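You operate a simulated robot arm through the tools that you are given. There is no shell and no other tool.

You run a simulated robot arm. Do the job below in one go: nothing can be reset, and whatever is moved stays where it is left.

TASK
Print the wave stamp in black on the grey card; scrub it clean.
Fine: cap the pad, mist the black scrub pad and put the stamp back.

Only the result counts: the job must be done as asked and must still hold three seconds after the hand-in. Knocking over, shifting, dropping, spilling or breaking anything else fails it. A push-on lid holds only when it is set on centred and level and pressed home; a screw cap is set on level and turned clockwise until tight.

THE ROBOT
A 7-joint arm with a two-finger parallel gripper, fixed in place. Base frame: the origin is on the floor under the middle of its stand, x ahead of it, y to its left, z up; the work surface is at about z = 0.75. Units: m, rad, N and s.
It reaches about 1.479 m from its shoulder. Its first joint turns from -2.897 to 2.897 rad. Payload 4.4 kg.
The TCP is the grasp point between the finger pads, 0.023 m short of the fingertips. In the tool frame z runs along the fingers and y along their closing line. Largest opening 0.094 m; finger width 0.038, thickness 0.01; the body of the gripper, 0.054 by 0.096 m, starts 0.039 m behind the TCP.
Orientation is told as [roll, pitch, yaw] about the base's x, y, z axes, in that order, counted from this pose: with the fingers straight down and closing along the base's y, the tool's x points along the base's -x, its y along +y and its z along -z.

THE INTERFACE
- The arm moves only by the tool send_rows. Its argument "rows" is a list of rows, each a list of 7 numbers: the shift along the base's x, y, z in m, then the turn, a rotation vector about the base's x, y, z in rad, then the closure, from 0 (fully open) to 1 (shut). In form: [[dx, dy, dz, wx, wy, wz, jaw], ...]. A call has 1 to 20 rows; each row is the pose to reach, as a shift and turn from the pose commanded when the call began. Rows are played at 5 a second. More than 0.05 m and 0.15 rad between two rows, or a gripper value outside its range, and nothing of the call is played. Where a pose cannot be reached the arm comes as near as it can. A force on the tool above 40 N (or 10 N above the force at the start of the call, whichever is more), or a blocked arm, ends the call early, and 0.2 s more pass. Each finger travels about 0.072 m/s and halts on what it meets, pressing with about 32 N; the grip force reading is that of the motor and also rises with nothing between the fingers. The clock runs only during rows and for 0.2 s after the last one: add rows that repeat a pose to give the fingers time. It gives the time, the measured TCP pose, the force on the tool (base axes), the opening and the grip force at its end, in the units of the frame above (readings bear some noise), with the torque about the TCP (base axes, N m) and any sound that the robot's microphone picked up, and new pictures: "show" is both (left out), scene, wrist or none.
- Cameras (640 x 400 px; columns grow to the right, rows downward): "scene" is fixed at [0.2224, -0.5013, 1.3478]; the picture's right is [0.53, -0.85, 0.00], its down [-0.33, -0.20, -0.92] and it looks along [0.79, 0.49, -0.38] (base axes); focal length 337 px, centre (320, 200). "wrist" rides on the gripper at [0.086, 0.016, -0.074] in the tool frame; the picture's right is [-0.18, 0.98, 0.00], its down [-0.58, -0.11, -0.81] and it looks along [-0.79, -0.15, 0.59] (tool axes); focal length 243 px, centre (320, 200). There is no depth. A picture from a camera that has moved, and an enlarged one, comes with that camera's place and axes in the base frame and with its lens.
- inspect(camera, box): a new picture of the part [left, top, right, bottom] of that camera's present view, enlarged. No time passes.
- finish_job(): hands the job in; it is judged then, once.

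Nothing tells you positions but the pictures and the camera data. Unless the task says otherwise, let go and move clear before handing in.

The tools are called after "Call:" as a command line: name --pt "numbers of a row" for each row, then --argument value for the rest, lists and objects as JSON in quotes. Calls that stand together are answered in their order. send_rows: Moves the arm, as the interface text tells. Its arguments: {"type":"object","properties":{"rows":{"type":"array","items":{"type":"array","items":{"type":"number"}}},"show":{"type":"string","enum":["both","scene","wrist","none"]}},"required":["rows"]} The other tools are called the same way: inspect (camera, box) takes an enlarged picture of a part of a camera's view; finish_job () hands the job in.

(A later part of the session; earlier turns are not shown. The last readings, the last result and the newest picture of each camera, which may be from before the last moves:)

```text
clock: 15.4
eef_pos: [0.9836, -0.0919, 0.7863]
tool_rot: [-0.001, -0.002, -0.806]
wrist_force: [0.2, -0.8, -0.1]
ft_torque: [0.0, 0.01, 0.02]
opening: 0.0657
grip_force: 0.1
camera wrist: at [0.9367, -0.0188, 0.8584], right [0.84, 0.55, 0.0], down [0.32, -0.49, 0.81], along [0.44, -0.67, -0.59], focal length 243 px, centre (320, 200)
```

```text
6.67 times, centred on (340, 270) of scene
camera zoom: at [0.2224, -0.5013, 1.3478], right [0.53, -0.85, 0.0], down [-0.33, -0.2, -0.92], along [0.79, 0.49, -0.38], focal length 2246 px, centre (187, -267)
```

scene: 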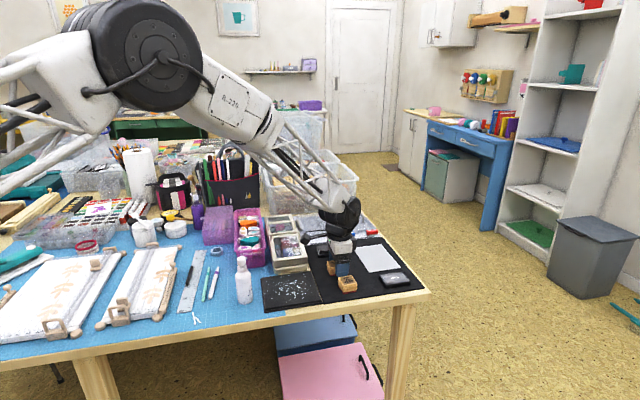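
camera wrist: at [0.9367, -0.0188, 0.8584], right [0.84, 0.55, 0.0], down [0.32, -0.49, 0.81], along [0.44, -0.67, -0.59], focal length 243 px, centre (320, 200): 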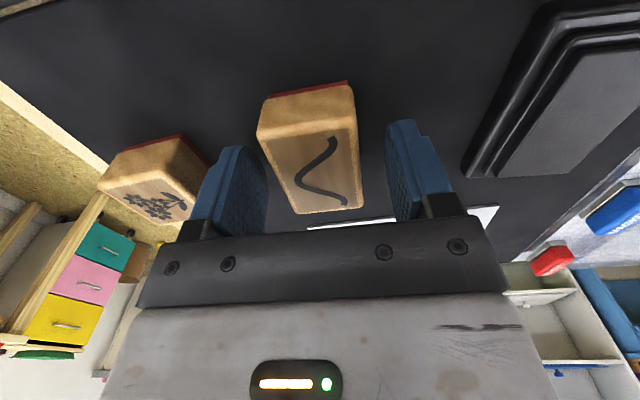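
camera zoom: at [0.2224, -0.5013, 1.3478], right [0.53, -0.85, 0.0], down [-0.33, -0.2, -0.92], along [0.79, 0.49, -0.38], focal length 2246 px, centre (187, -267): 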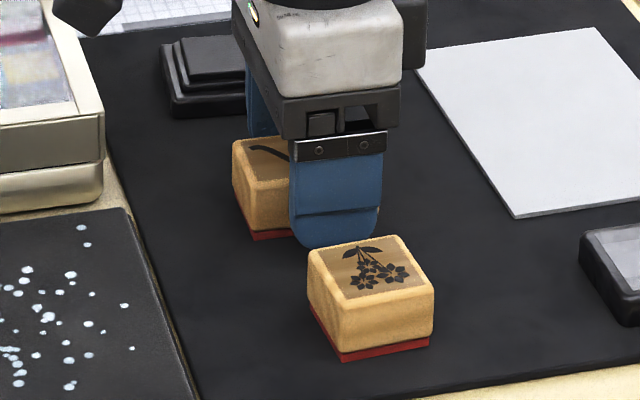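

The fingers straddle the stamp and are centred on it in the wrist view. Closing the grip now.

Call:
send_rows --pt "0 0 0 0 0 0 0.5" --pt "0 0 0 0 0 0 0.6" --pt "0 0 0 0 0 0 0.8" --pt "0 0 0 0 0 0 1" --pt "0 0 0 0 0 0 1" --pt "0 0 0 0 0 0 1"

Call:
inspect --camera "scene" --box '[310, 240, 370, 300]'

```text
clock: 16.8
eef_pos: [0.9856, -0.0914, 0.7865]
tool_rot: [0.0, -0.003, -0.804]
wrist_force: [-0.6, -0.3, -0.2]
ft_torque: [0.0, -0.02, 0.02]
opening: 0.0393
grip_force: 32.0
camera wrist: at [0.9366, -0.0188, 0.8585], right [0.84, 0.55, 0.0], down [0.32, -0.49, 0.81], along [0.44, -0.67, -0.59], focal length 243 px, centre (320, 200)
```

scene: 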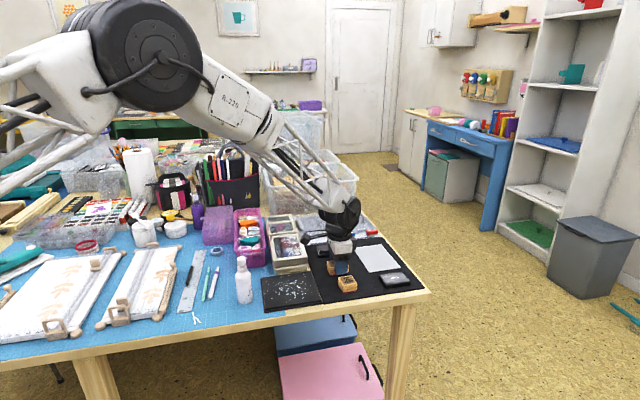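
wrist: 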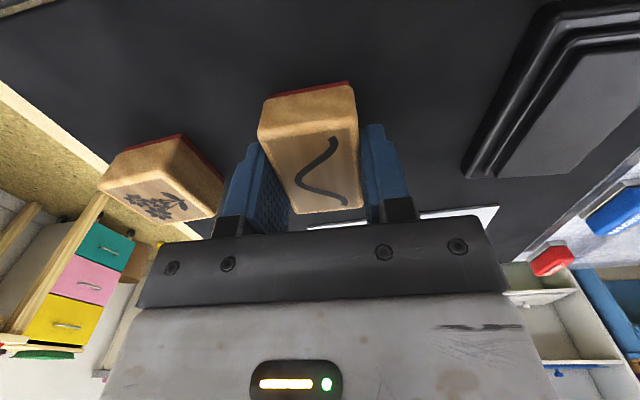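

```text
6.67 times, centred on (340, 270) of scene
camera zoom: at [0.2224, -0.5013, 1.3478], right [0.53, -0.85, 0.0], down [-0.33, -0.2, -0.92], along [0.79, 0.49, -0.38], focal length 2246 px, centre (187, -267)
```

zoom: 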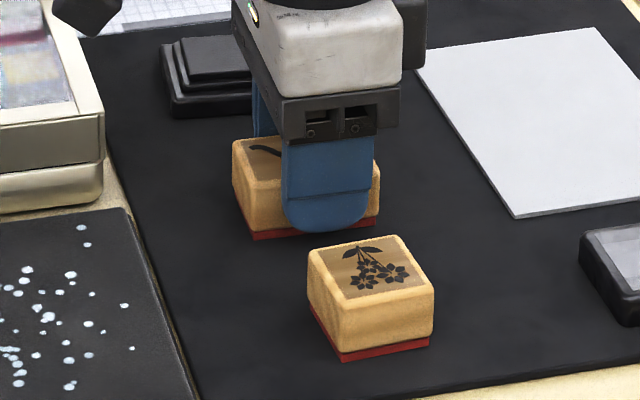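

The stamp is gripped (opening 39 mm), with the TCP about 31 mm above its rubber face. I'll lift it and move to where the wrist camera sees the ink pad well.

Call:
send_rows --pt "0 0 0.02 0 0 0 1" --pt "0 0 0.05 0 0 0 1" --pt "0.003 0.01 0.09 0 0 0 1" --pt "0.006 0.02 0.12 0 0 0 1" --pt "0.01 0.036 0.134 0 0 0 1" --pt "0.01 0.036 0.134 0 0 0 1"

Call:
inspect --camera "wrist" --box '[350, 0, 480, 120]'

Call:
inspect --camera "scene" --box '[310, 235, 370, 290]'

```text
clock: 18.2
eef_pos: [0.9948, -0.055, 0.9197]
tool_rot: [0.0, -0.002, -0.805]
wrist_force: [0.2, 0.8, -0.3]
ft_torque: [-0.01, 0.01, -0.01]
opening: 0.0393
grip_force: 32.1
camera wrist: at [0.9467, 0.0174, 0.9923], right [0.84, 0.55, 0.0], down [0.32, -0.49, 0.81], along [0.44, -0.67, -0.59], focal length 243 px, centre (320, 200)
```

scene: 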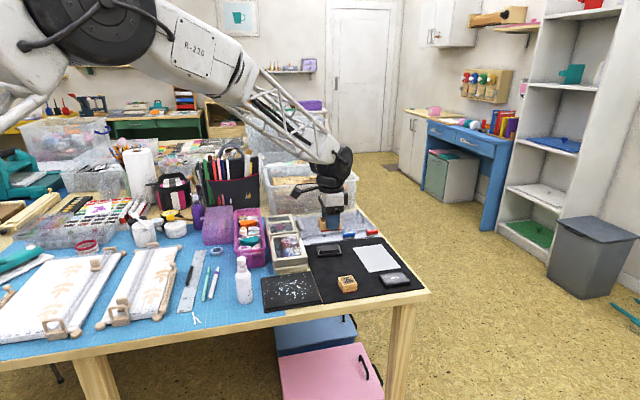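
wrist: 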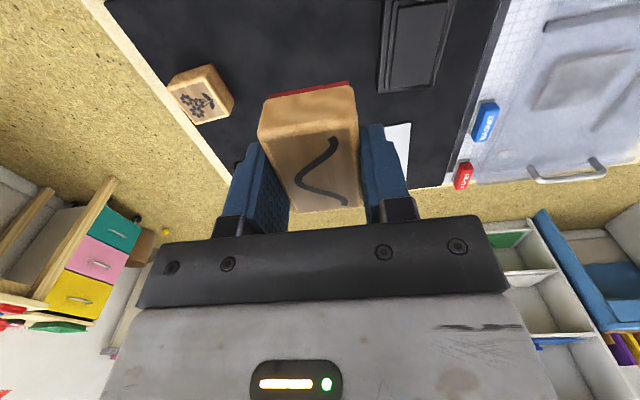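

```text
3.33 times, centred on (415, 60) of wrist
camera zoom: at [0.9467, 0.0174, 0.9923], right [0.84, 0.55, 0.0], down [0.32, -0.49, 0.81], along [0.44, -0.67, -0.59], focal length 809 px, centre (3, 667)
```

zoom: 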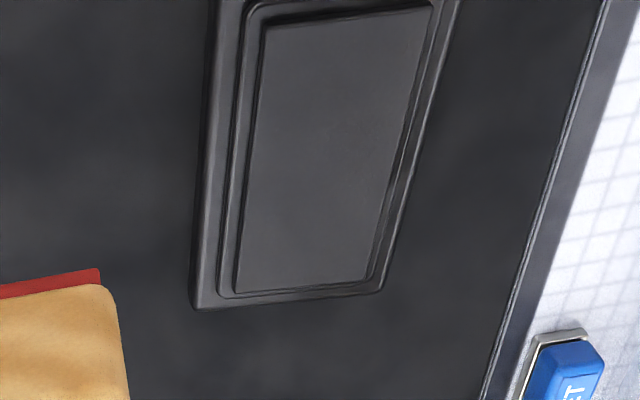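

```text
7.27 times, centred on (340, 262) of scene
camera zoom: at [0.2224, -0.5013, 1.3478], right [0.53, -0.85, 0.0], down [-0.33, -0.2, -0.92], along [0.79, 0.49, -0.38], focal length 2450 px, centre (174, -254)
```

zoom: 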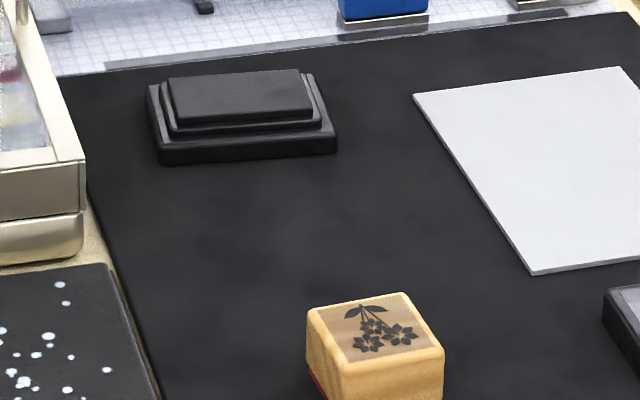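

The felt is centred at about (1.062, -0.014), roughly 61×35 mm, with its long axis at about -49.7°. I'll move the stamp above it, turn it to match, and stop just above contact.

Call:
send_rows --pt "0.034 0.021 0 0 0 -0.03 1" --pt "0.0672 0.0412 0 0 0 -0.063 1" --pt "0.0672 0.0412 -0.03 0 0 -0.063 1" --pt "0.0672 0.0412 -0.07 0 0 -0.063 1" --pt "0.0672 0.0412 -0.095 0 0 -0.063 1" --pt "0.0672 0.0412 -0.105 0 0 -0.063 1" --pt "0.0672 0.0412 -0.105 0 0 -0.063 1"

Call:
inspect --camera "wrist" --box '[220, 30, 420, 230]'

Call:
inspect --camera "scene" --box '[305, 225, 365, 275]'

```text
clock: 19.8
eef_pos: [1.0623, -0.0144, 0.8142]
tool_rot: [-0.001, -0.003, -0.867]
wrist_force: [0.2, -0.1, 0.5]
ft_torque: [0.01, 0.0, -0.01]
opening: 0.0393
grip_force: 32.3
camera wrist: at [1.0188, 0.0618, 0.8871], right [0.87, 0.5, 0.0], down [0.29, -0.51, 0.81], along [0.4, -0.7, -0.59], focal length 243 px, centre (320, 200)
```

scene: 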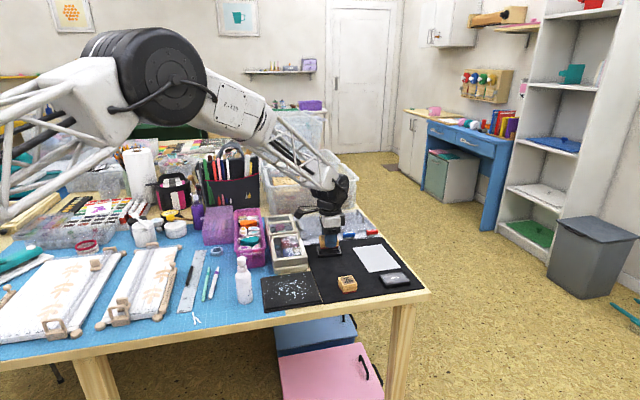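
wrist: 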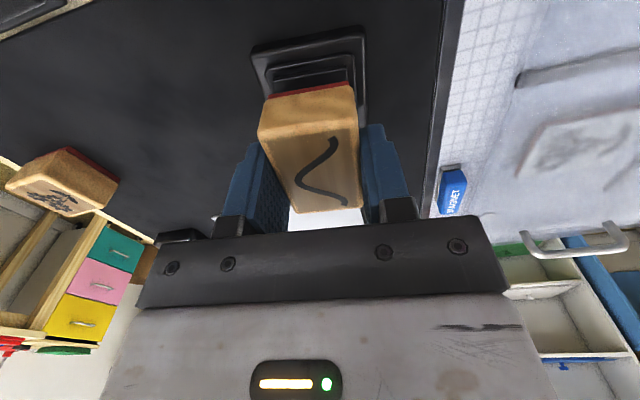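

```text
2.00 times, centred on (320, 130) of wrist
camera zoom: at [1.0188, 0.0618, 0.8871], right [0.87, 0.5, 0.0], down [0.29, -0.51, 0.81], along [0.4, -0.7, -0.59], focal length 485 px, centre (320, 340)
```

zoom: 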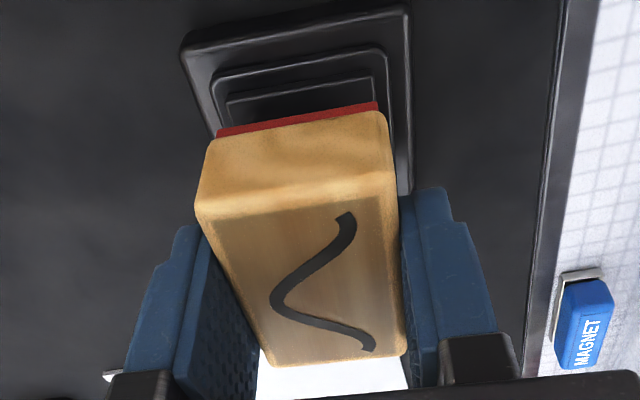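

```text
8.00 times, centred on (335, 250) of scene
camera zoom: at [0.2224, -0.5013, 1.3478], right [0.53, -0.85, 0.0], down [-0.33, -0.2, -0.92], along [0.79, 0.49, -0.38], focal length 2696 px, centre (200, -200)
```

zoom: 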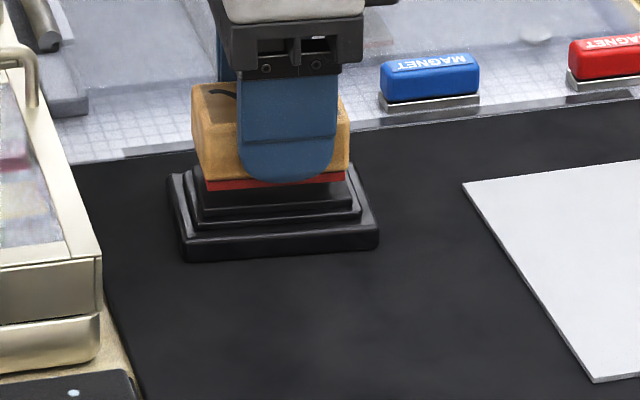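

The stamp is centred over the felt about 10 mm up. I press it down gently.

Call:
send_rows --pt "0 0.0004 -0.005 0 0 0 1" --pt "0 0.0004 -0.008 0 0 0 1" --pt "0 0.0004 -0.0095 0 0 0 1" --pt "0 0.0004 -0.011 0 0 0 1" --show "none"

Call:
inspect --camera "scene" --box '[305, 225, 365, 275]'

```text
clock: 20.8
eef_pos: [1.0619, -0.0128, 0.8049]
tool_rot: [0.002, -0.002, -0.868]
wrist_force: [-6.0, -0.6, 16.6]
ft_torque: [0.06, 0.3, 0.0]
opening: 0.0389
grip_force: 32.0
```

```text
8.00 times, centred on (335, 250) of scene
camera zoom: at [0.2224, -0.5013, 1.3478], right [0.53, -0.85, 0.0], down [-0.33, -0.2, -0.92], along [0.79, 0.49, -0.38], focal length 2696 px, centre (200, -200)
```

zoom: 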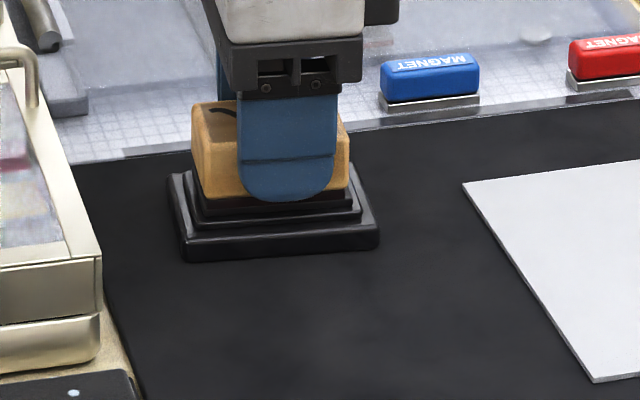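

Contact with about 17 N and the red rubber edge now looks dark. I lift straight up and check the pad has stayed in place.

Call:
send_rows --pt "0 0 0 0 0 0 1" --pt "0 0 0.004 0 0 0 1" --pt "0 0 0.02 0 0 0 1" --pt "0 0 0.05 0 0 0 1" --pt "0 0 0.09 0 0 0 1" --pt "0 0 0.09 0 0 0 1"

Call:
inspect --camera "scene" --box '[305, 215, 365, 275]'

Call:
inspect --camera "wrist" --box '[220, 0, 420, 230]'

```text
clock: 22.2
eef_pos: [1.0619, -0.0131, 0.8936]
tool_rot: [-0.001, -0.001, -0.868]
wrist_force: [-0.1, 0.3, -0.4]
ft_torque: [0.0, 0.01, 0.03]
opening: 0.0392
grip_force: 31.9
camera wrist: at [1.0182, 0.062, 0.9659], right [0.87, 0.5, 0.0], down [0.29, -0.51, 0.81], along [0.4, -0.7, -0.59], focal length 243 px, centre (320, 200)
```

scene: 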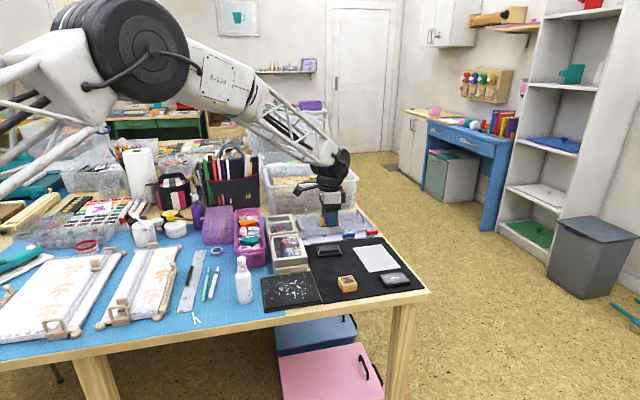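
wrist: 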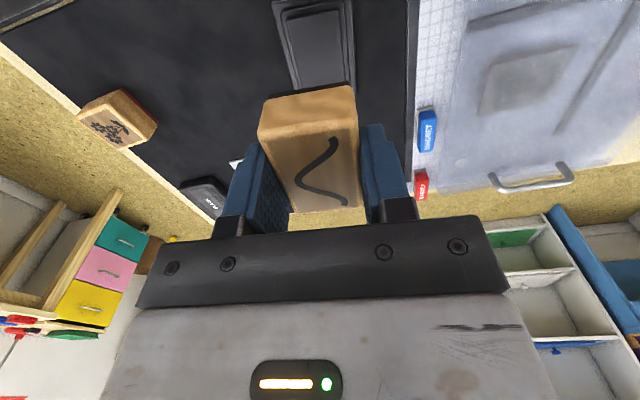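

```text
6.67 times, centred on (335, 245) of scene
camera zoom: at [0.2224, -0.5013, 1.3478], right [0.53, -0.85, 0.0], down [-0.33, -0.2, -0.92], along [0.79, 0.49, -0.38], focal length 2246 px, centre (220, -100)
```

zoom: 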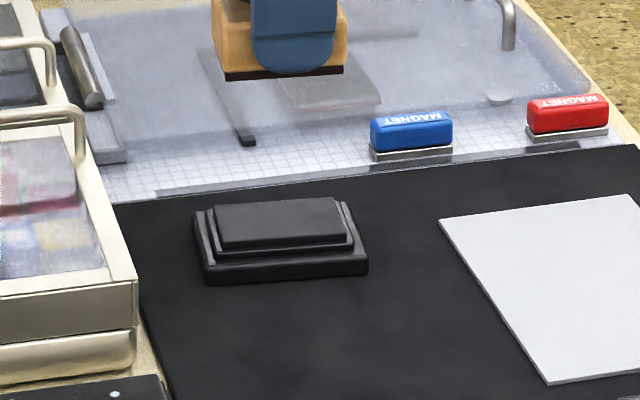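

```text
1.74 times, centred on (320, 115) of wrist
camera zoom: at [1.0182, 0.062, 0.9659], right [0.87, 0.5, 0.0], down [0.29, -0.51, 0.81], along [0.4, -0.7, -0.59], focal length 422 px, centre (320, 348)
```

zoom: 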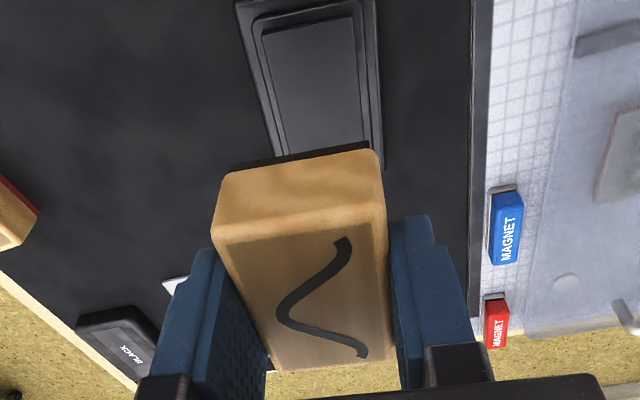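

The rubber is now black and the ink pad stayed put. Next I carry the stamp over the middle of the grey card and stop just above it.

Call:
send_rows --pt "0.0134 -0.036 0 0 0 0.027 1" --pt "0.0268 -0.072 0 0 0 0.054 1" --pt "0.0402 -0.108 0 0 0 0.081 1" --pt "0.0536 -0.1449 0 0 0 0.108 1" --pt "0.0536 -0.1449 -0.03 0 0 0.108 1" --pt "0.0536 -0.1449 -0.06 0 0 0.108 1" --pt "0.0536 -0.1449 -0.08 0 0 0.108 1" --pt "0.0536 -0.1449 -0.09 0 0 0.108 1" --pt "0.0536 -0.1449 -0.09 0 0 0.108 1"

Call:
inspect --camera "scene" --box '[335, 225, 415, 285]'

Call:
inspect --camera "wrist" --box '[180, 0, 460, 230]'

```text
clock: 24.2
eef_pos: [1.1168, -0.1597, 0.8021]
tool_rot: [-0.002, -0.002, -0.758]
wrist_force: [-0.5, 0.7, -0.7]
ft_torque: [0.0, -0.01, 0.04]
opening: 0.0392
grip_force: 32.4
camera wrist: at [1.0645, -0.0885, 0.8757], right [0.81, 0.59, 0.0], down [0.35, -0.48, 0.81], along [0.47, -0.65, -0.59], focal length 243 px, centre (320, 200)
```

scene: 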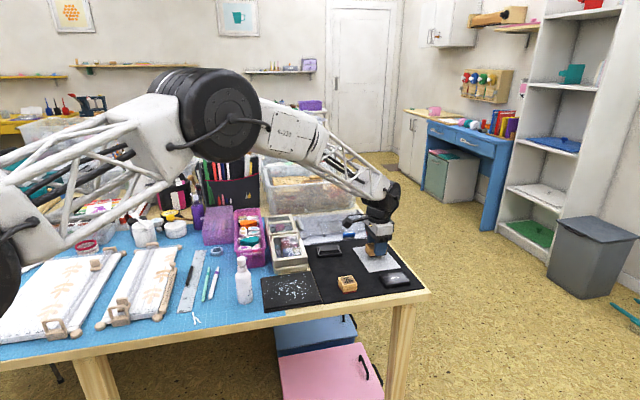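
wrist: 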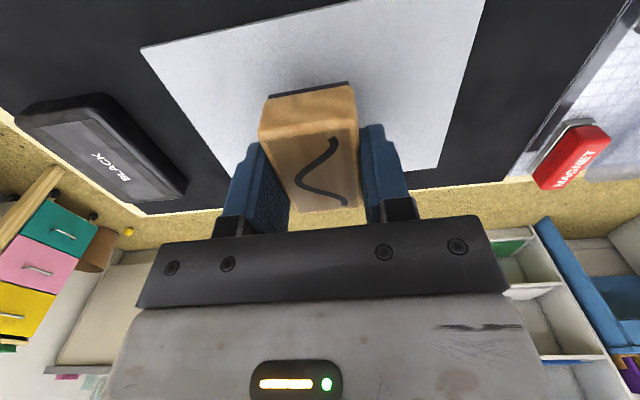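

```text
6.67 times, centred on (375, 255) of scene
camera zoom: at [0.2224, -0.5013, 1.3478], right [0.53, -0.85, 0.0], down [-0.33, -0.2, -0.92], along [0.79, 0.49, -0.38], focal length 2246 px, centre (-47, -167)
```

zoom: 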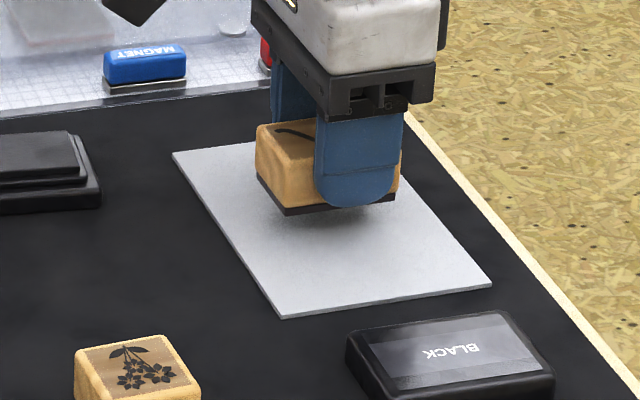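

```text
1.74 times, centred on (320, 115) of wrist
camera zoom: at [1.0645, -0.0885, 0.8757], right [0.81, 0.59, 0.0], down [0.35, -0.48, 0.81], along [0.47, -0.65, -0.59], focal length 422 px, centre (320, 348)
```

zoom: 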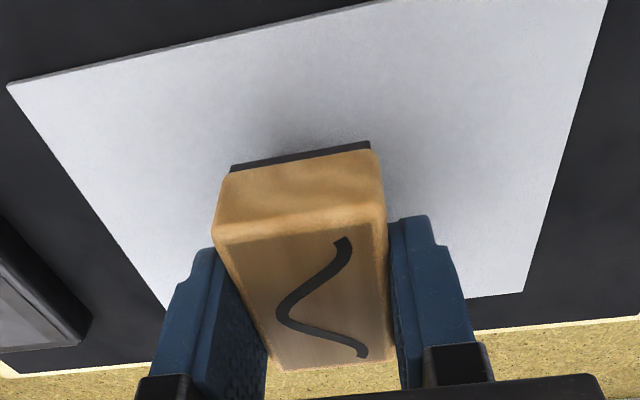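

The stamp is over the middle of the card, ~14 mm up. Pressing straight down slowly.

Call:
send_rows --pt "0 0 -0.006 0 0 0 1" --pt "0 0 -0.01 0 0 0 1" --pt "0 0 -0.0125 0 0 0 1" --pt "0 0 -0.014 0 0 0 1" --pt "0 0 -0.0155 0 0 0 1" --show "none"

Call:
inspect --camera "scene" --box '[335, 225, 415, 285]'

```text
clock: 25.4
eef_pos: [1.1161, -0.159, 0.7879]
tool_rot: [0.002, -0.002, -0.759]
wrist_force: [-0.1, 0.5, 3.5]
ft_torque: [0.02, 0.02, 0.05]
opening: 0.039
grip_force: 32.1
```

```text
6.67 times, centred on (375, 255) of scene
camera zoom: at [0.2224, -0.5013, 1.3478], right [0.53, -0.85, 0.0], down [-0.33, -0.2, -0.92], along [0.79, 0.49, -0.38], focal length 2246 px, centre (-47, -167)
```

zoom: 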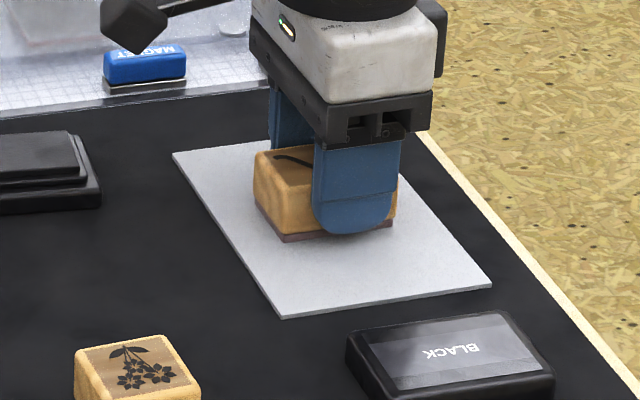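

Light contact at 3.5 N; I press a bit more for a full even print.

Call:
send_rows --pt "0 0 -0.001 0 0 0 1" --pt "0 0 -0.002 0 0 0 1" --pt "0 0 -0.002 0 0 0 1" --show "none"

```text
clock: 26.2
eef_pos: [1.1164, -0.159, 0.7876]
tool_rot: [0.002, -0.001, -0.76]
wrist_force: [0.1, 0.1, 18.2]
ft_torque: [0.02, 0.07, -0.01]
opening: 0.039
grip_force: 31.9
```

18 N straight down with almost no torque. Lifting straight up now to see the print.

Call:
send_rows --pt "0 0 0.003 0 0 0 1" --pt "0 0 0.02 0 0 0 1" --pt "0 0 0.06 0 0 0 1" --pt "0 0 0.1 0 0 0 1" --pt "0 0 0.13 0 0 0 1"

Call:
inspect --camera "scene" --box '[335, 225, 415, 285]'

Call:
inspect --camera "wrist" --box '[180, 0, 460, 230]'

```text
clock: 27.4
eef_pos: [1.1153, -0.1596, 0.916]
tool_rot: [0.0, 0.001, -0.76]
wrist_force: [0.5, -0.4, -1.4]
ft_torque: [-0.04, -0.03, 0.01]
opening: 0.0393
grip_force: 31.9
camera wrist: at [1.064, -0.0884, 0.9882], right [0.81, 0.59, 0.0], down [0.35, -0.48, 0.81], along [0.47, -0.65, -0.59], focal length 243 px, centre (320, 200)
```

scene: 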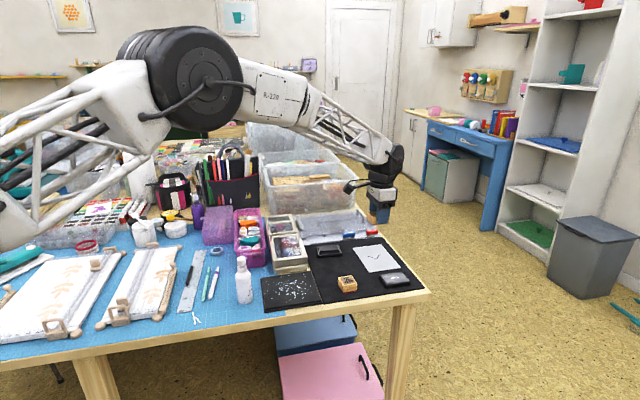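
wrist: 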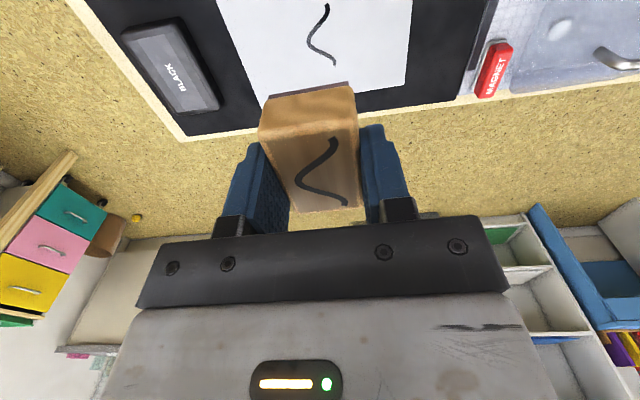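

```text
6.67 times, centred on (375, 255) of scene
camera zoom: at [0.2224, -0.5013, 1.3478], right [0.53, -0.85, 0.0], down [-0.33, -0.2, -0.92], along [0.79, 0.49, -0.38], focal length 2246 px, centre (-47, -167)
```

zoom: 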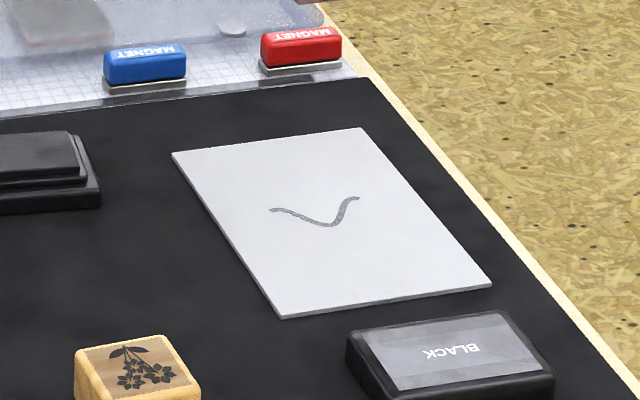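

```text
1.74 times, centred on (320, 115) of wrist
camera zoom: at [1.064, -0.0884, 0.9882], right [0.81, 0.59, 0.0], down [0.35, -0.48, 0.81], along [0.47, -0.65, -0.59], focal length 422 px, centre (320, 348)
```

zoom: 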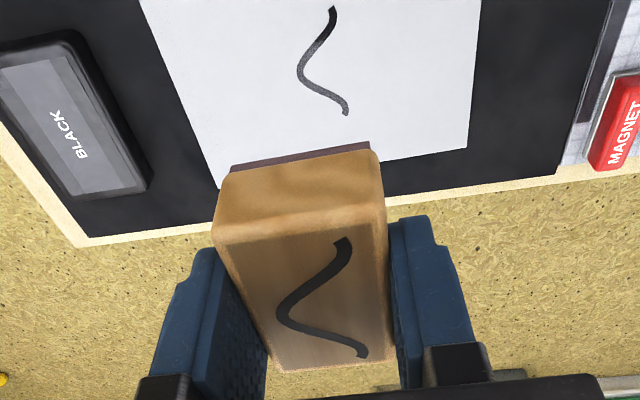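

The wave is printed on the card. I'll zoom in to check that the print is complete and dark enough.

Call:
inspect --camera "wrist" --box '[290, 0, 350, 75]'

Call:
inspect --camera "scene" --box '[362, 245, 392, 270]'

```text
5.33 times, centred on (320, 38) of wrist
camera zoom: at [1.064, -0.0884, 0.9882], right [0.81, 0.59, 0.0], down [0.35, -0.48, 0.81], along [0.47, -0.65, -0.59], focal length 1294 px, centre (320, 1067)
```

zoom: 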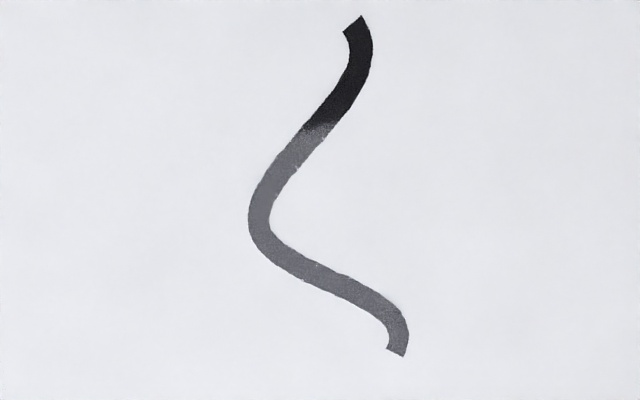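

```text
16.00 times, centred on (377, 258) of scene
camera zoom: at [0.2224, -0.5013, 1.3478], right [0.53, -0.85, 0.0], down [-0.33, -0.2, -0.92], along [0.79, 0.49, -0.38], focal length 5391 px, centre (-592, -720)
```

zoom: 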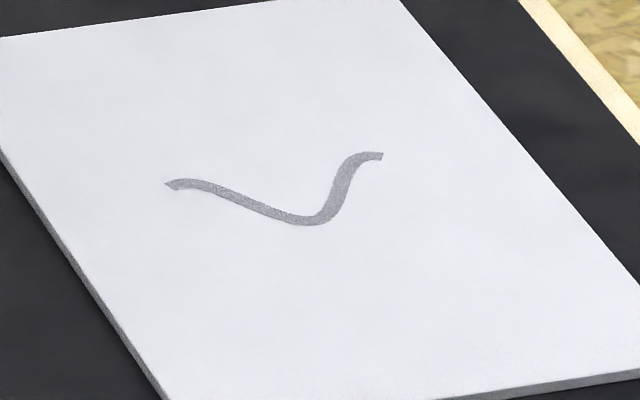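

The print looks complete; the two tones may be wet-ink glare with the gripper's reflection. I'll view it from another angle to be sure while heading back.

Call:
send_rows --pt "-0.03 0.03 0.02 0 0 0 1" --pt "-0.06 0.055 0.05 0 0 0 1" --pt "-0.09 0.08 0.08 0 0 0 1" --pt "-0.12 0.1 0.11 0 0 0 1" --pt "-0.12 0.1 0.11 0 0 0 1" --show "wrist"

Call:
inspect --camera "scene" --box '[362, 245, 392, 270]'

```text
clock: 28.6
eef_pos: [0.9928, -0.0594, 1.0254]
tool_rot: [0.0, 0.0, -0.76]
wrist_force: [0.2, 0.1, 0.0]
ft_torque: [-0.01, 0.02, 0.01]
opening: 0.0392
grip_force: 32.2
camera wrist: at [0.9425, 0.0109, 1.0991], right [0.81, 0.59, 0.0], down [0.35, -0.48, 0.81], along [0.47, -0.65, -0.59], focal length 243 px, centre (320, 200)
```

wrist: 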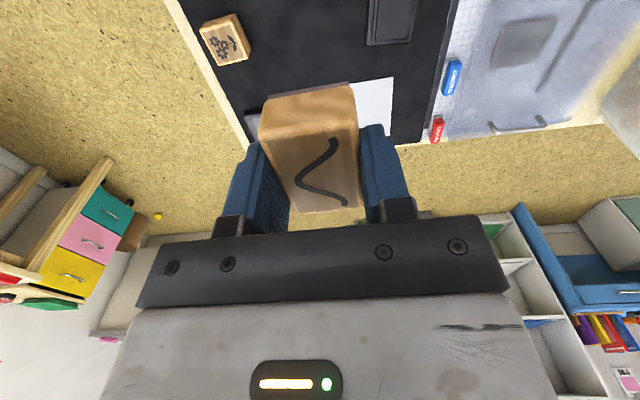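

```text
16.00 times, centred on (377, 258) of scene
camera zoom: at [0.2224, -0.5013, 1.3478], right [0.53, -0.85, 0.0], down [-0.33, -0.2, -0.92], along [0.79, 0.49, -0.38], focal length 5391 px, centre (-592, -720)
```

zoom: 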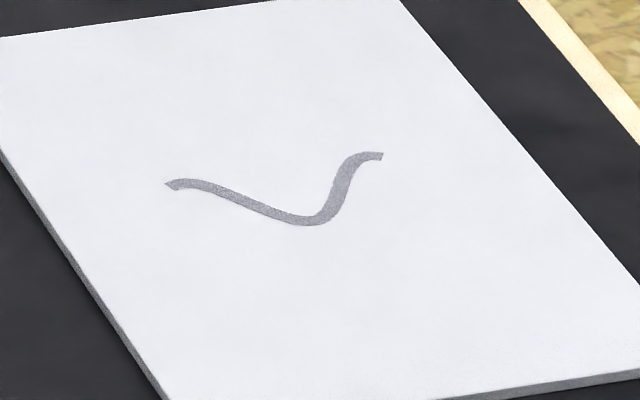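

The held stamp hides the print; I'll slide sideways for a clear look.

Call:
send_rows --pt "-0.03 -0.035 -0.01 0 0 0 1" --pt "-0.055 -0.07 -0.02 0 0 0 1" --pt "-0.055 -0.07 -0.02 0 0 0 1" --show "wrist"

Call:
inspect --camera "wrist" --box '[360, 40, 480, 140]'

```text
clock: 29.4
eef_pos: [0.9395, -0.1304, 1.0061]
tool_rot: [0.0, -0.001, -0.76]
wrist_force: [-0.4, 0.3, -0.5]
ft_torque: [0.0, -0.02, 0.03]
opening: 0.0392
grip_force: 32.1
camera wrist: at [0.8883, -0.0587, 1.0785], right [0.81, 0.59, 0.0], down [0.35, -0.48, 0.81], along [0.47, -0.65, -0.59], focal length 243 px, centre (320, 200)
```

wrist: 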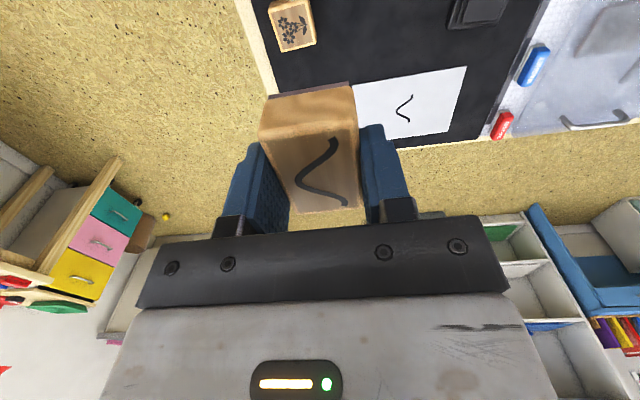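

```text
4.00 times, centred on (420, 90) of wrist
camera zoom: at [0.8883, -0.0587, 1.0785], right [0.81, 0.59, 0.0], down [0.35, -0.48, 0.81], along [0.47, -0.65, -0.59], focal length 970 px, centre (-80, 640)
```

zoom: 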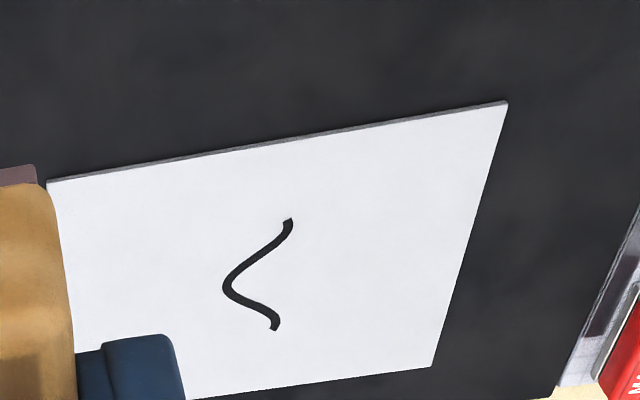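

From this angle the print is uniformly black and complete. Now I carry the stamp to above the middle of the misted scrub pad (~(0.834, -0.023), top z≈0.76).

Call:
send_rows --pt "-0.026 0.027 -0.02 0 0 0 1" --pt "-0.053 0.054 -0.05 0 0 0 1" --pt "-0.08 0.081 -0.08 0 0 0 1" --pt "-0.1055 0.1074 -0.11 0 0 0 1" --pt "-0.1055 0.1074 -0.15 0 0 0 1" --pt "-0.1055 0.1074 -0.185 0 0 0 1" --pt "-0.1055 0.1074 -0.2 0 0 0 1" --pt "-0.1055 0.1074 -0.2 0 0 0 1"

Call:
inspect --camera "scene" --box '[250, 245, 340, 315]'

```text
clock: 31.2
eef_pos: [0.8354, -0.0221, 0.8042]
tool_rot: [0.0, -0.002, -0.758]
wrist_force: [-0.2, -0.1, -1.4]
ft_torque: [-0.01, -0.01, -0.01]
opening: 0.0392
grip_force: 32.0
camera wrist: at [0.7847, 0.0493, 0.8778], right [0.81, 0.59, 0.0], down [0.35, -0.48, 0.81], along [0.47, -0.65, -0.59], focal length 243 px, centre (320, 200)
```

scene: 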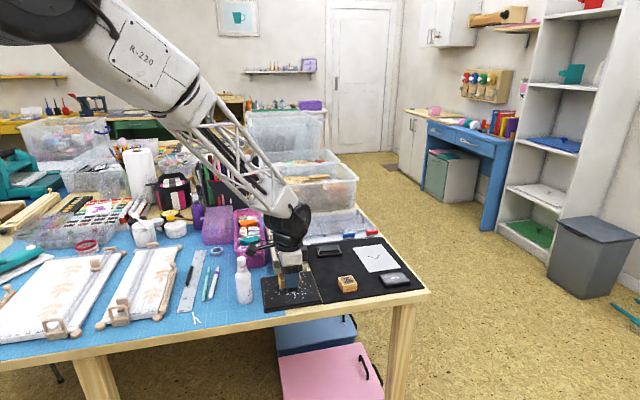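
wrist: 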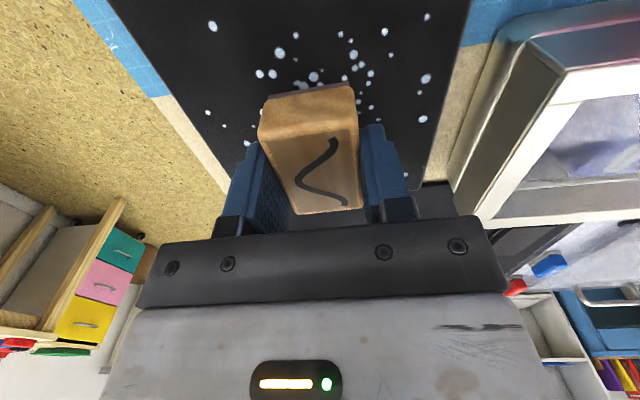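

```text
5.71 times, centred on (295, 280) of scene
camera zoom: at [0.2224, -0.5013, 1.3478], right [0.53, -0.85, 0.0], down [-0.33, -0.2, -0.92], along [0.79, 0.49, -0.38], focal length 1925 px, centre (463, -257)
```

zoom: 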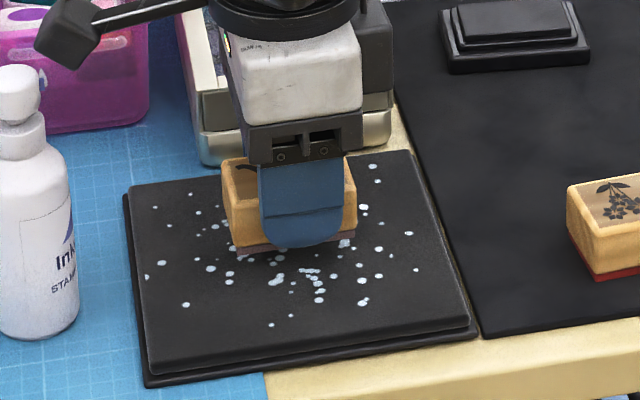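

The wrist camera housing is close to the mister bottle in this orientation. I'll raise 5 cm, yaw the tool so the camera swings away from the bottle, then come back down.

Call:
send_rows --pt "0.005 -0.005 0.03 0 0 0 1" --pt "0.008 -0.005 0.06 0 0 0.1 1" --pt "0.008 -0.005 0.06 0 0 0.24 1" --pt "0.008 -0.005 0.06 0 0 0.38 1" --pt "0.008 -0.005 0.06 0 0 0.52 1" --pt "0.008 -0.005 0.06 0 0 0.66 1" --pt "0.008 -0.005 0.06 0 0 0.8 1" --pt "0.006 -0.005 0.06 0 0 0.94 1" --pt "0.004 -0.004 0.06 0 0 1.08 1" --pt "0.004 -0.004 0.06 0 0 1.16 1" --pt "0.004 -0.004 0.03 0 0 1.16 1" --pt "0.004 -0.004 0.005 0 0 1.16 1" --pt "0.004 -0.004 -0.004 0 0 1.16 1" --pt "0.004 -0.004 -0.004 0 0 1.16 1"

Call:
inspect --camera "scene" --box '[220, 235, 340, 315]'

```text
clock: 34.2
eef_pos: [0.8388, -0.0254, 0.8011]
tool_rot: [0.0, -0.003, 0.4]
wrist_force: [-0.4, 0.4, -0.6]
ft_torque: [-0.03, 0.0, 0.01]
opening: 0.0392
grip_force: 30.9
camera wrist: at [0.7535, -0.0452, 0.8746], right [-0.21, 0.98, 0.0], down [0.58, 0.13, 0.81], along [0.79, 0.17, -0.59], focal length 243 px, centre (320, 200)
```

scene: 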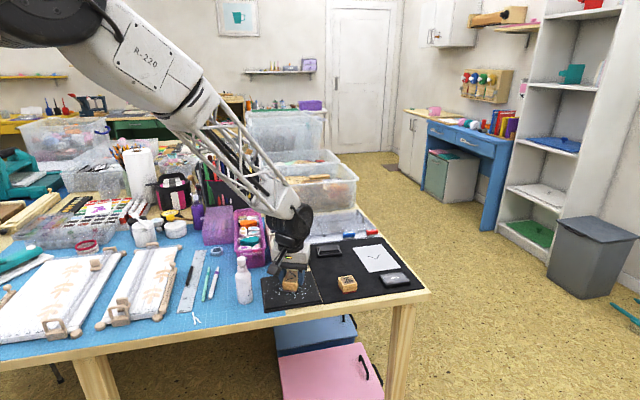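
wrist: 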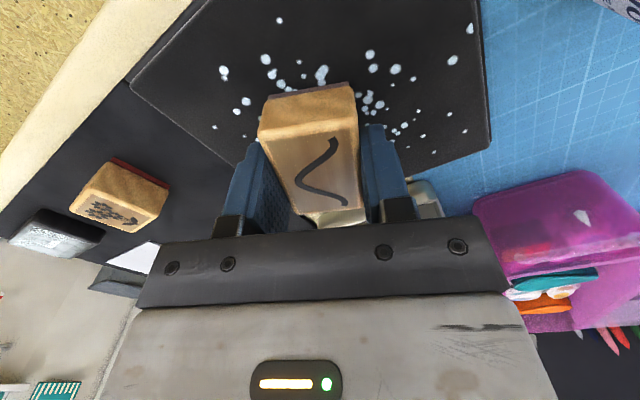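

```text
5.00 times, centred on (280, 275) of scene
camera zoom: at [0.2224, -0.5013, 1.3478], right [0.53, -0.85, 0.0], down [-0.33, -0.2, -0.92], along [0.79, 0.49, -0.38], focal length 1685 px, centre (520, -175)
```

zoom: 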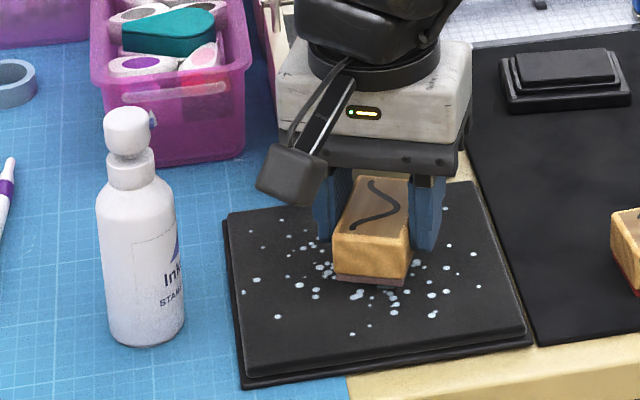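

The camera is now clear of the bottle. I lower the stamp slowly onto the scrub pad.

Call:
send_rows --pt "0 0 -0.004 0 0 0 1" --pt "0 0 -0.007 0 0 0 1" --pt "0 0 -0.009 0 0 0 1" --pt "0 0 -0.0105 0 0 0 1" --show "none"

Call:
inspect --camera "scene" --box '[220, 235, 340, 315]'

```text
clock: 35.2
eef_pos: [0.8397, -0.0252, 0.7938]
tool_rot: [-0.002, -0.005, 0.403]
wrist_force: [-7.0, -0.5, 25.7]
ft_torque: [-0.03, 0.19, 0.01]
opening: 0.0393
grip_force: 31.5
```

```text
5.00 times, centred on (280, 275) of scene
camera zoom: at [0.2224, -0.5013, 1.3478], right [0.53, -0.85, 0.0], down [-0.33, -0.2, -0.92], along [0.79, 0.49, -0.38], focal length 1685 px, centre (520, -175)
```

zoom: 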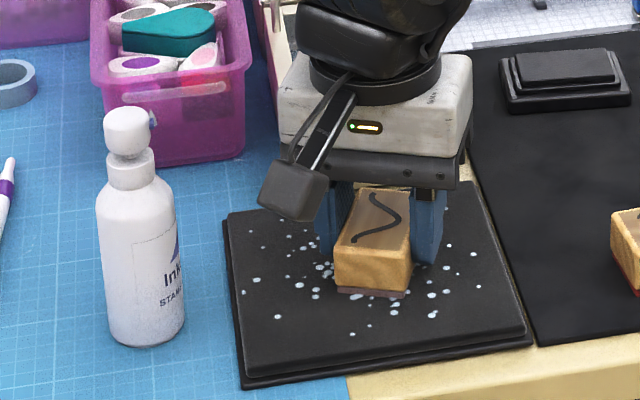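

Contact with 26 N is more than needed. I ease up a little and start with a short scrub stroke to check the pad doesn't slide.

Call:
send_rows --pt "0 0 0.0018 0 0 0 1" --pt "0.008 0 0.0018 0 0 0 1" --pt "0.016 0 0.0018 0 0 0 1" --pt "0.008 0 0.0018 0 0 0 1" --pt "0 0 0.0018 0 0 0 1" --pt "-0.008 0 0.0018 0 0 0 1" --pt "-0.016 0 0.0018 0 0 0 1" --pt "-0.008 0 0.0018 0 0 0 1" --pt "0 0 0.0018 0 0 0 1" --show "none"

Call:
inspect --camera "scene" --box '[220, 235, 340, 315]'

```text
clock: 37.2
eef_pos: [0.84, -0.0254, 0.7927]
tool_rot: [-0.003, -0.003, 0.401]
wrist_force: [-3.8, -0.9, 6.6]
ft_torque: [0.06, -0.06, 0.01]
opening: 0.0392
grip_force: 32.2
```

```text
5.00 times, centred on (280, 275) of scene
camera zoom: at [0.2224, -0.5013, 1.3478], right [0.53, -0.85, 0.0], down [-0.33, -0.2, -0.92], along [0.79, 0.49, -0.38], focal length 1685 px, centre (520, -175)
```

zoom: 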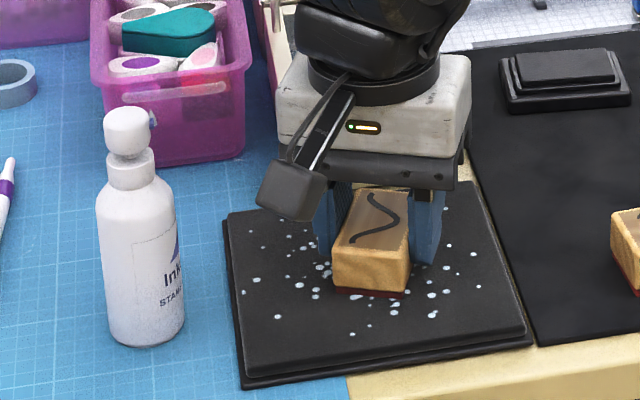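

The pad stayed put and the rubber is already turning red again. I continue with more scrubbing strokes in both directions.

Call:
send_rows --pt "0.01 0 -0.0004 0 0 0 1" --pt "0.02 0 -0.0004 0 0 0 1" --pt "0.01 0.005 -0.0004 0 0 0 1" --pt "0 0.01 -0.0004 0 0 0 1" --pt "-0.01 0.005 -0.0004 0 0 0 1" --pt "-0.02 0 -0.0004 0 0 0 1" --pt "-0.01 -0.005 -0.0004 0 0 0 1" --pt "0 -0.012 -0.0004 0 0 0 1" --pt "0 -0.02 -0.0004 0 0 0 1" --pt "0 -0.01 -0.0004 0 0 0 1" --pt "0 0 -0.0004 0 0 0 1" --pt "0 0.01 -0.0004 0 0 0 1" --pt "0 0.02 -0.0004 0 0 0 1" --pt "0 0.01 -0.0004 0 0 0 1" --pt "0 0 -0.0004 0 0 0 1" --pt "0.01 -0.01 -0.0004 0 0 0 1" --pt "0.02 -0.02 -0.0004 0 0 0 1" --pt "0.01 -0.01 -0.0004 0 0 0 1" --pt "0 0 -0.0004 0 0 0 1" --show "none"

Call:
inspect --camera "scene" --box '[220, 235, 340, 315]'

```text
clock: 41.2
eef_pos: [0.839, -0.0266, 0.794]
tool_rot: [0.0, -0.002, 0.4]
wrist_force: [1.0, -1.6, 4.1]
ft_torque: [-0.03, -0.05, -0.05]
opening: 0.0391
grip_force: 32.3
```

```text
5.00 times, centred on (280, 275) of scene
camera zoom: at [0.2224, -0.5013, 1.3478], right [0.53, -0.85, 0.0], down [-0.33, -0.2, -0.92], along [0.79, 0.49, -0.38], focal length 1685 px, centre (520, -175)
```

zoom: 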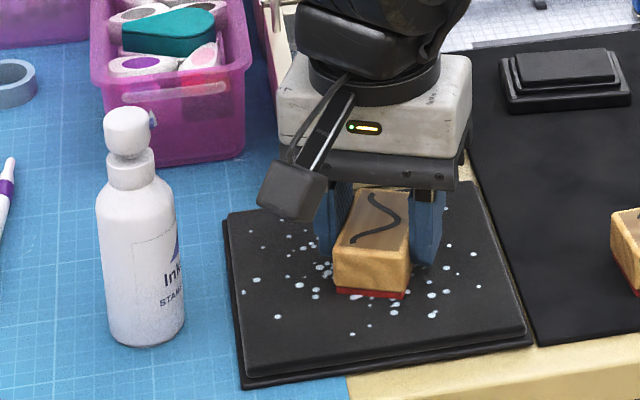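

The rubber edge is bright red now. One more scrub pass with slightly more pressure to be sure, then lift.

Call:
send_rows --pt "0 0 -0.0008 0 0 0 1" --pt "0.01 0.004 -0.0008 0 0 0 1" --pt "0.02 0.008 -0.0008 0 0 0 1" --pt "0.01 0.004 -0.0008 0 0 0 1" --pt "0 0 -0.0008 0 0 0 1" --pt "-0.01 -0.004 -0.0008 0 0 0 1" --pt "-0.02 -0.008 -0.0008 0 0 0 1" --pt "-0.01 -0.004 -0.0008 0 0 0 1" --pt "0 0 -0.0008 0 0 0 1" --pt "0.004 -0.01 -0.0008 0 0 0 1" --pt "0.008 -0.02 -0.0008 0 0 0 1" --pt "0.004 -0.01 -0.0008 0 0 0 1" --pt "0 0 -0.0008 0 0 0 1" --pt "-0.004 0.01 -0.0008 0 0 0 1" --pt "-0.008 0.02 -0.0008 0 0 0 1" --pt "-0.004 0.01 -0.0008 0 0 0 1" --pt "0 0 -0.0008 0 0 0 1" --pt "0 0 0.02 0 0 0 1" --pt "0 0 0.06 0 0 0 1" --pt "0 0 0.1 0 0 0 1"

Call:
inspect --camera "scene" --box '[220, 225, 340, 315]'

Call:
inspect --camera "wrist" --box '[180, 0, 460, 230]'

```text
clock: 45.4
eef_pos: [0.8382, -0.0248, 0.8913]
tool_rot: [0.0, -0.001, 0.401]
wrist_force: [-0.5, -0.1, -1.3]
ft_torque: [-0.01, -0.01, -0.03]
opening: 0.0391
grip_force: 32.4
camera wrist: at [0.7531, -0.0447, 0.9648], right [-0.21, 0.98, 0.0], down [0.58, 0.13, 0.81], along [0.79, 0.17, -0.59], focal length 243 px, centre (320, 200)
```

scene: 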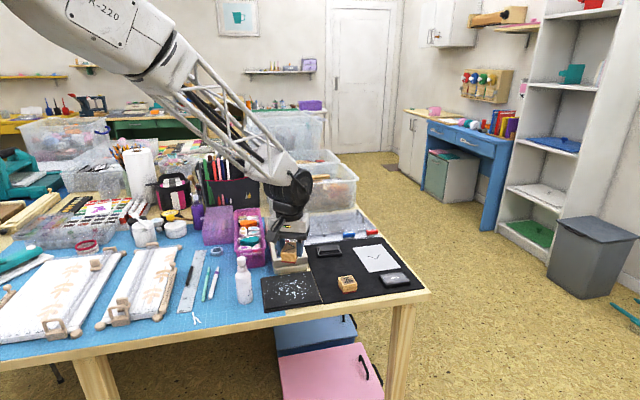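
wrist: 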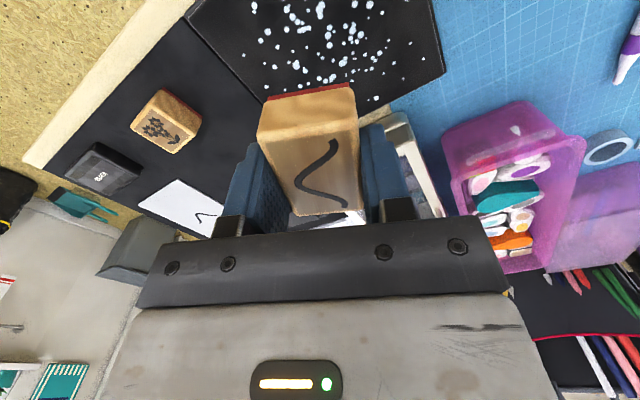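

```text
4.44 times, centred on (280, 270) of scene
camera zoom: at [0.2224, -0.5013, 1.3478], right [0.53, -0.85, 0.0], down [-0.33, -0.2, -0.92], along [0.79, 0.49, -0.38], focal length 1498 px, centre (498, -111)
```

zoom: 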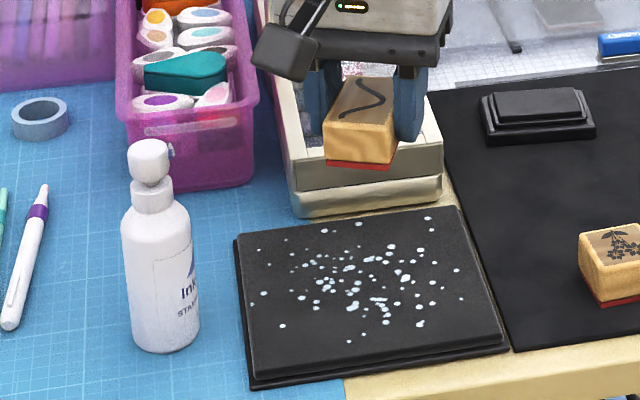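

```text
1.74 times, centred on (320, 115) of wrist
camera zoom: at [0.7531, -0.0447, 0.9648], right [-0.21, 0.98, 0.0], down [0.58, 0.13, 0.81], along [0.79, 0.17, -0.59], focal length 422 px, centre (320, 348)
```

zoom: 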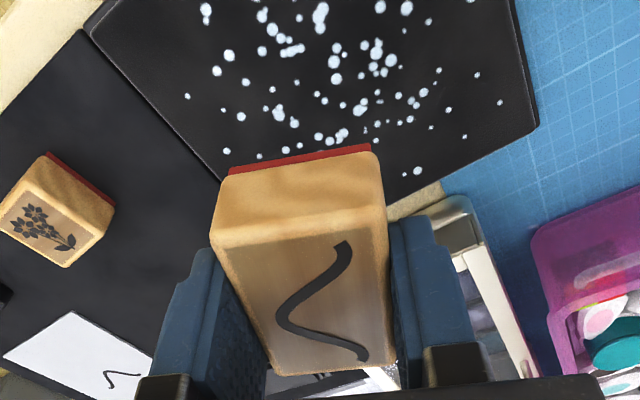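

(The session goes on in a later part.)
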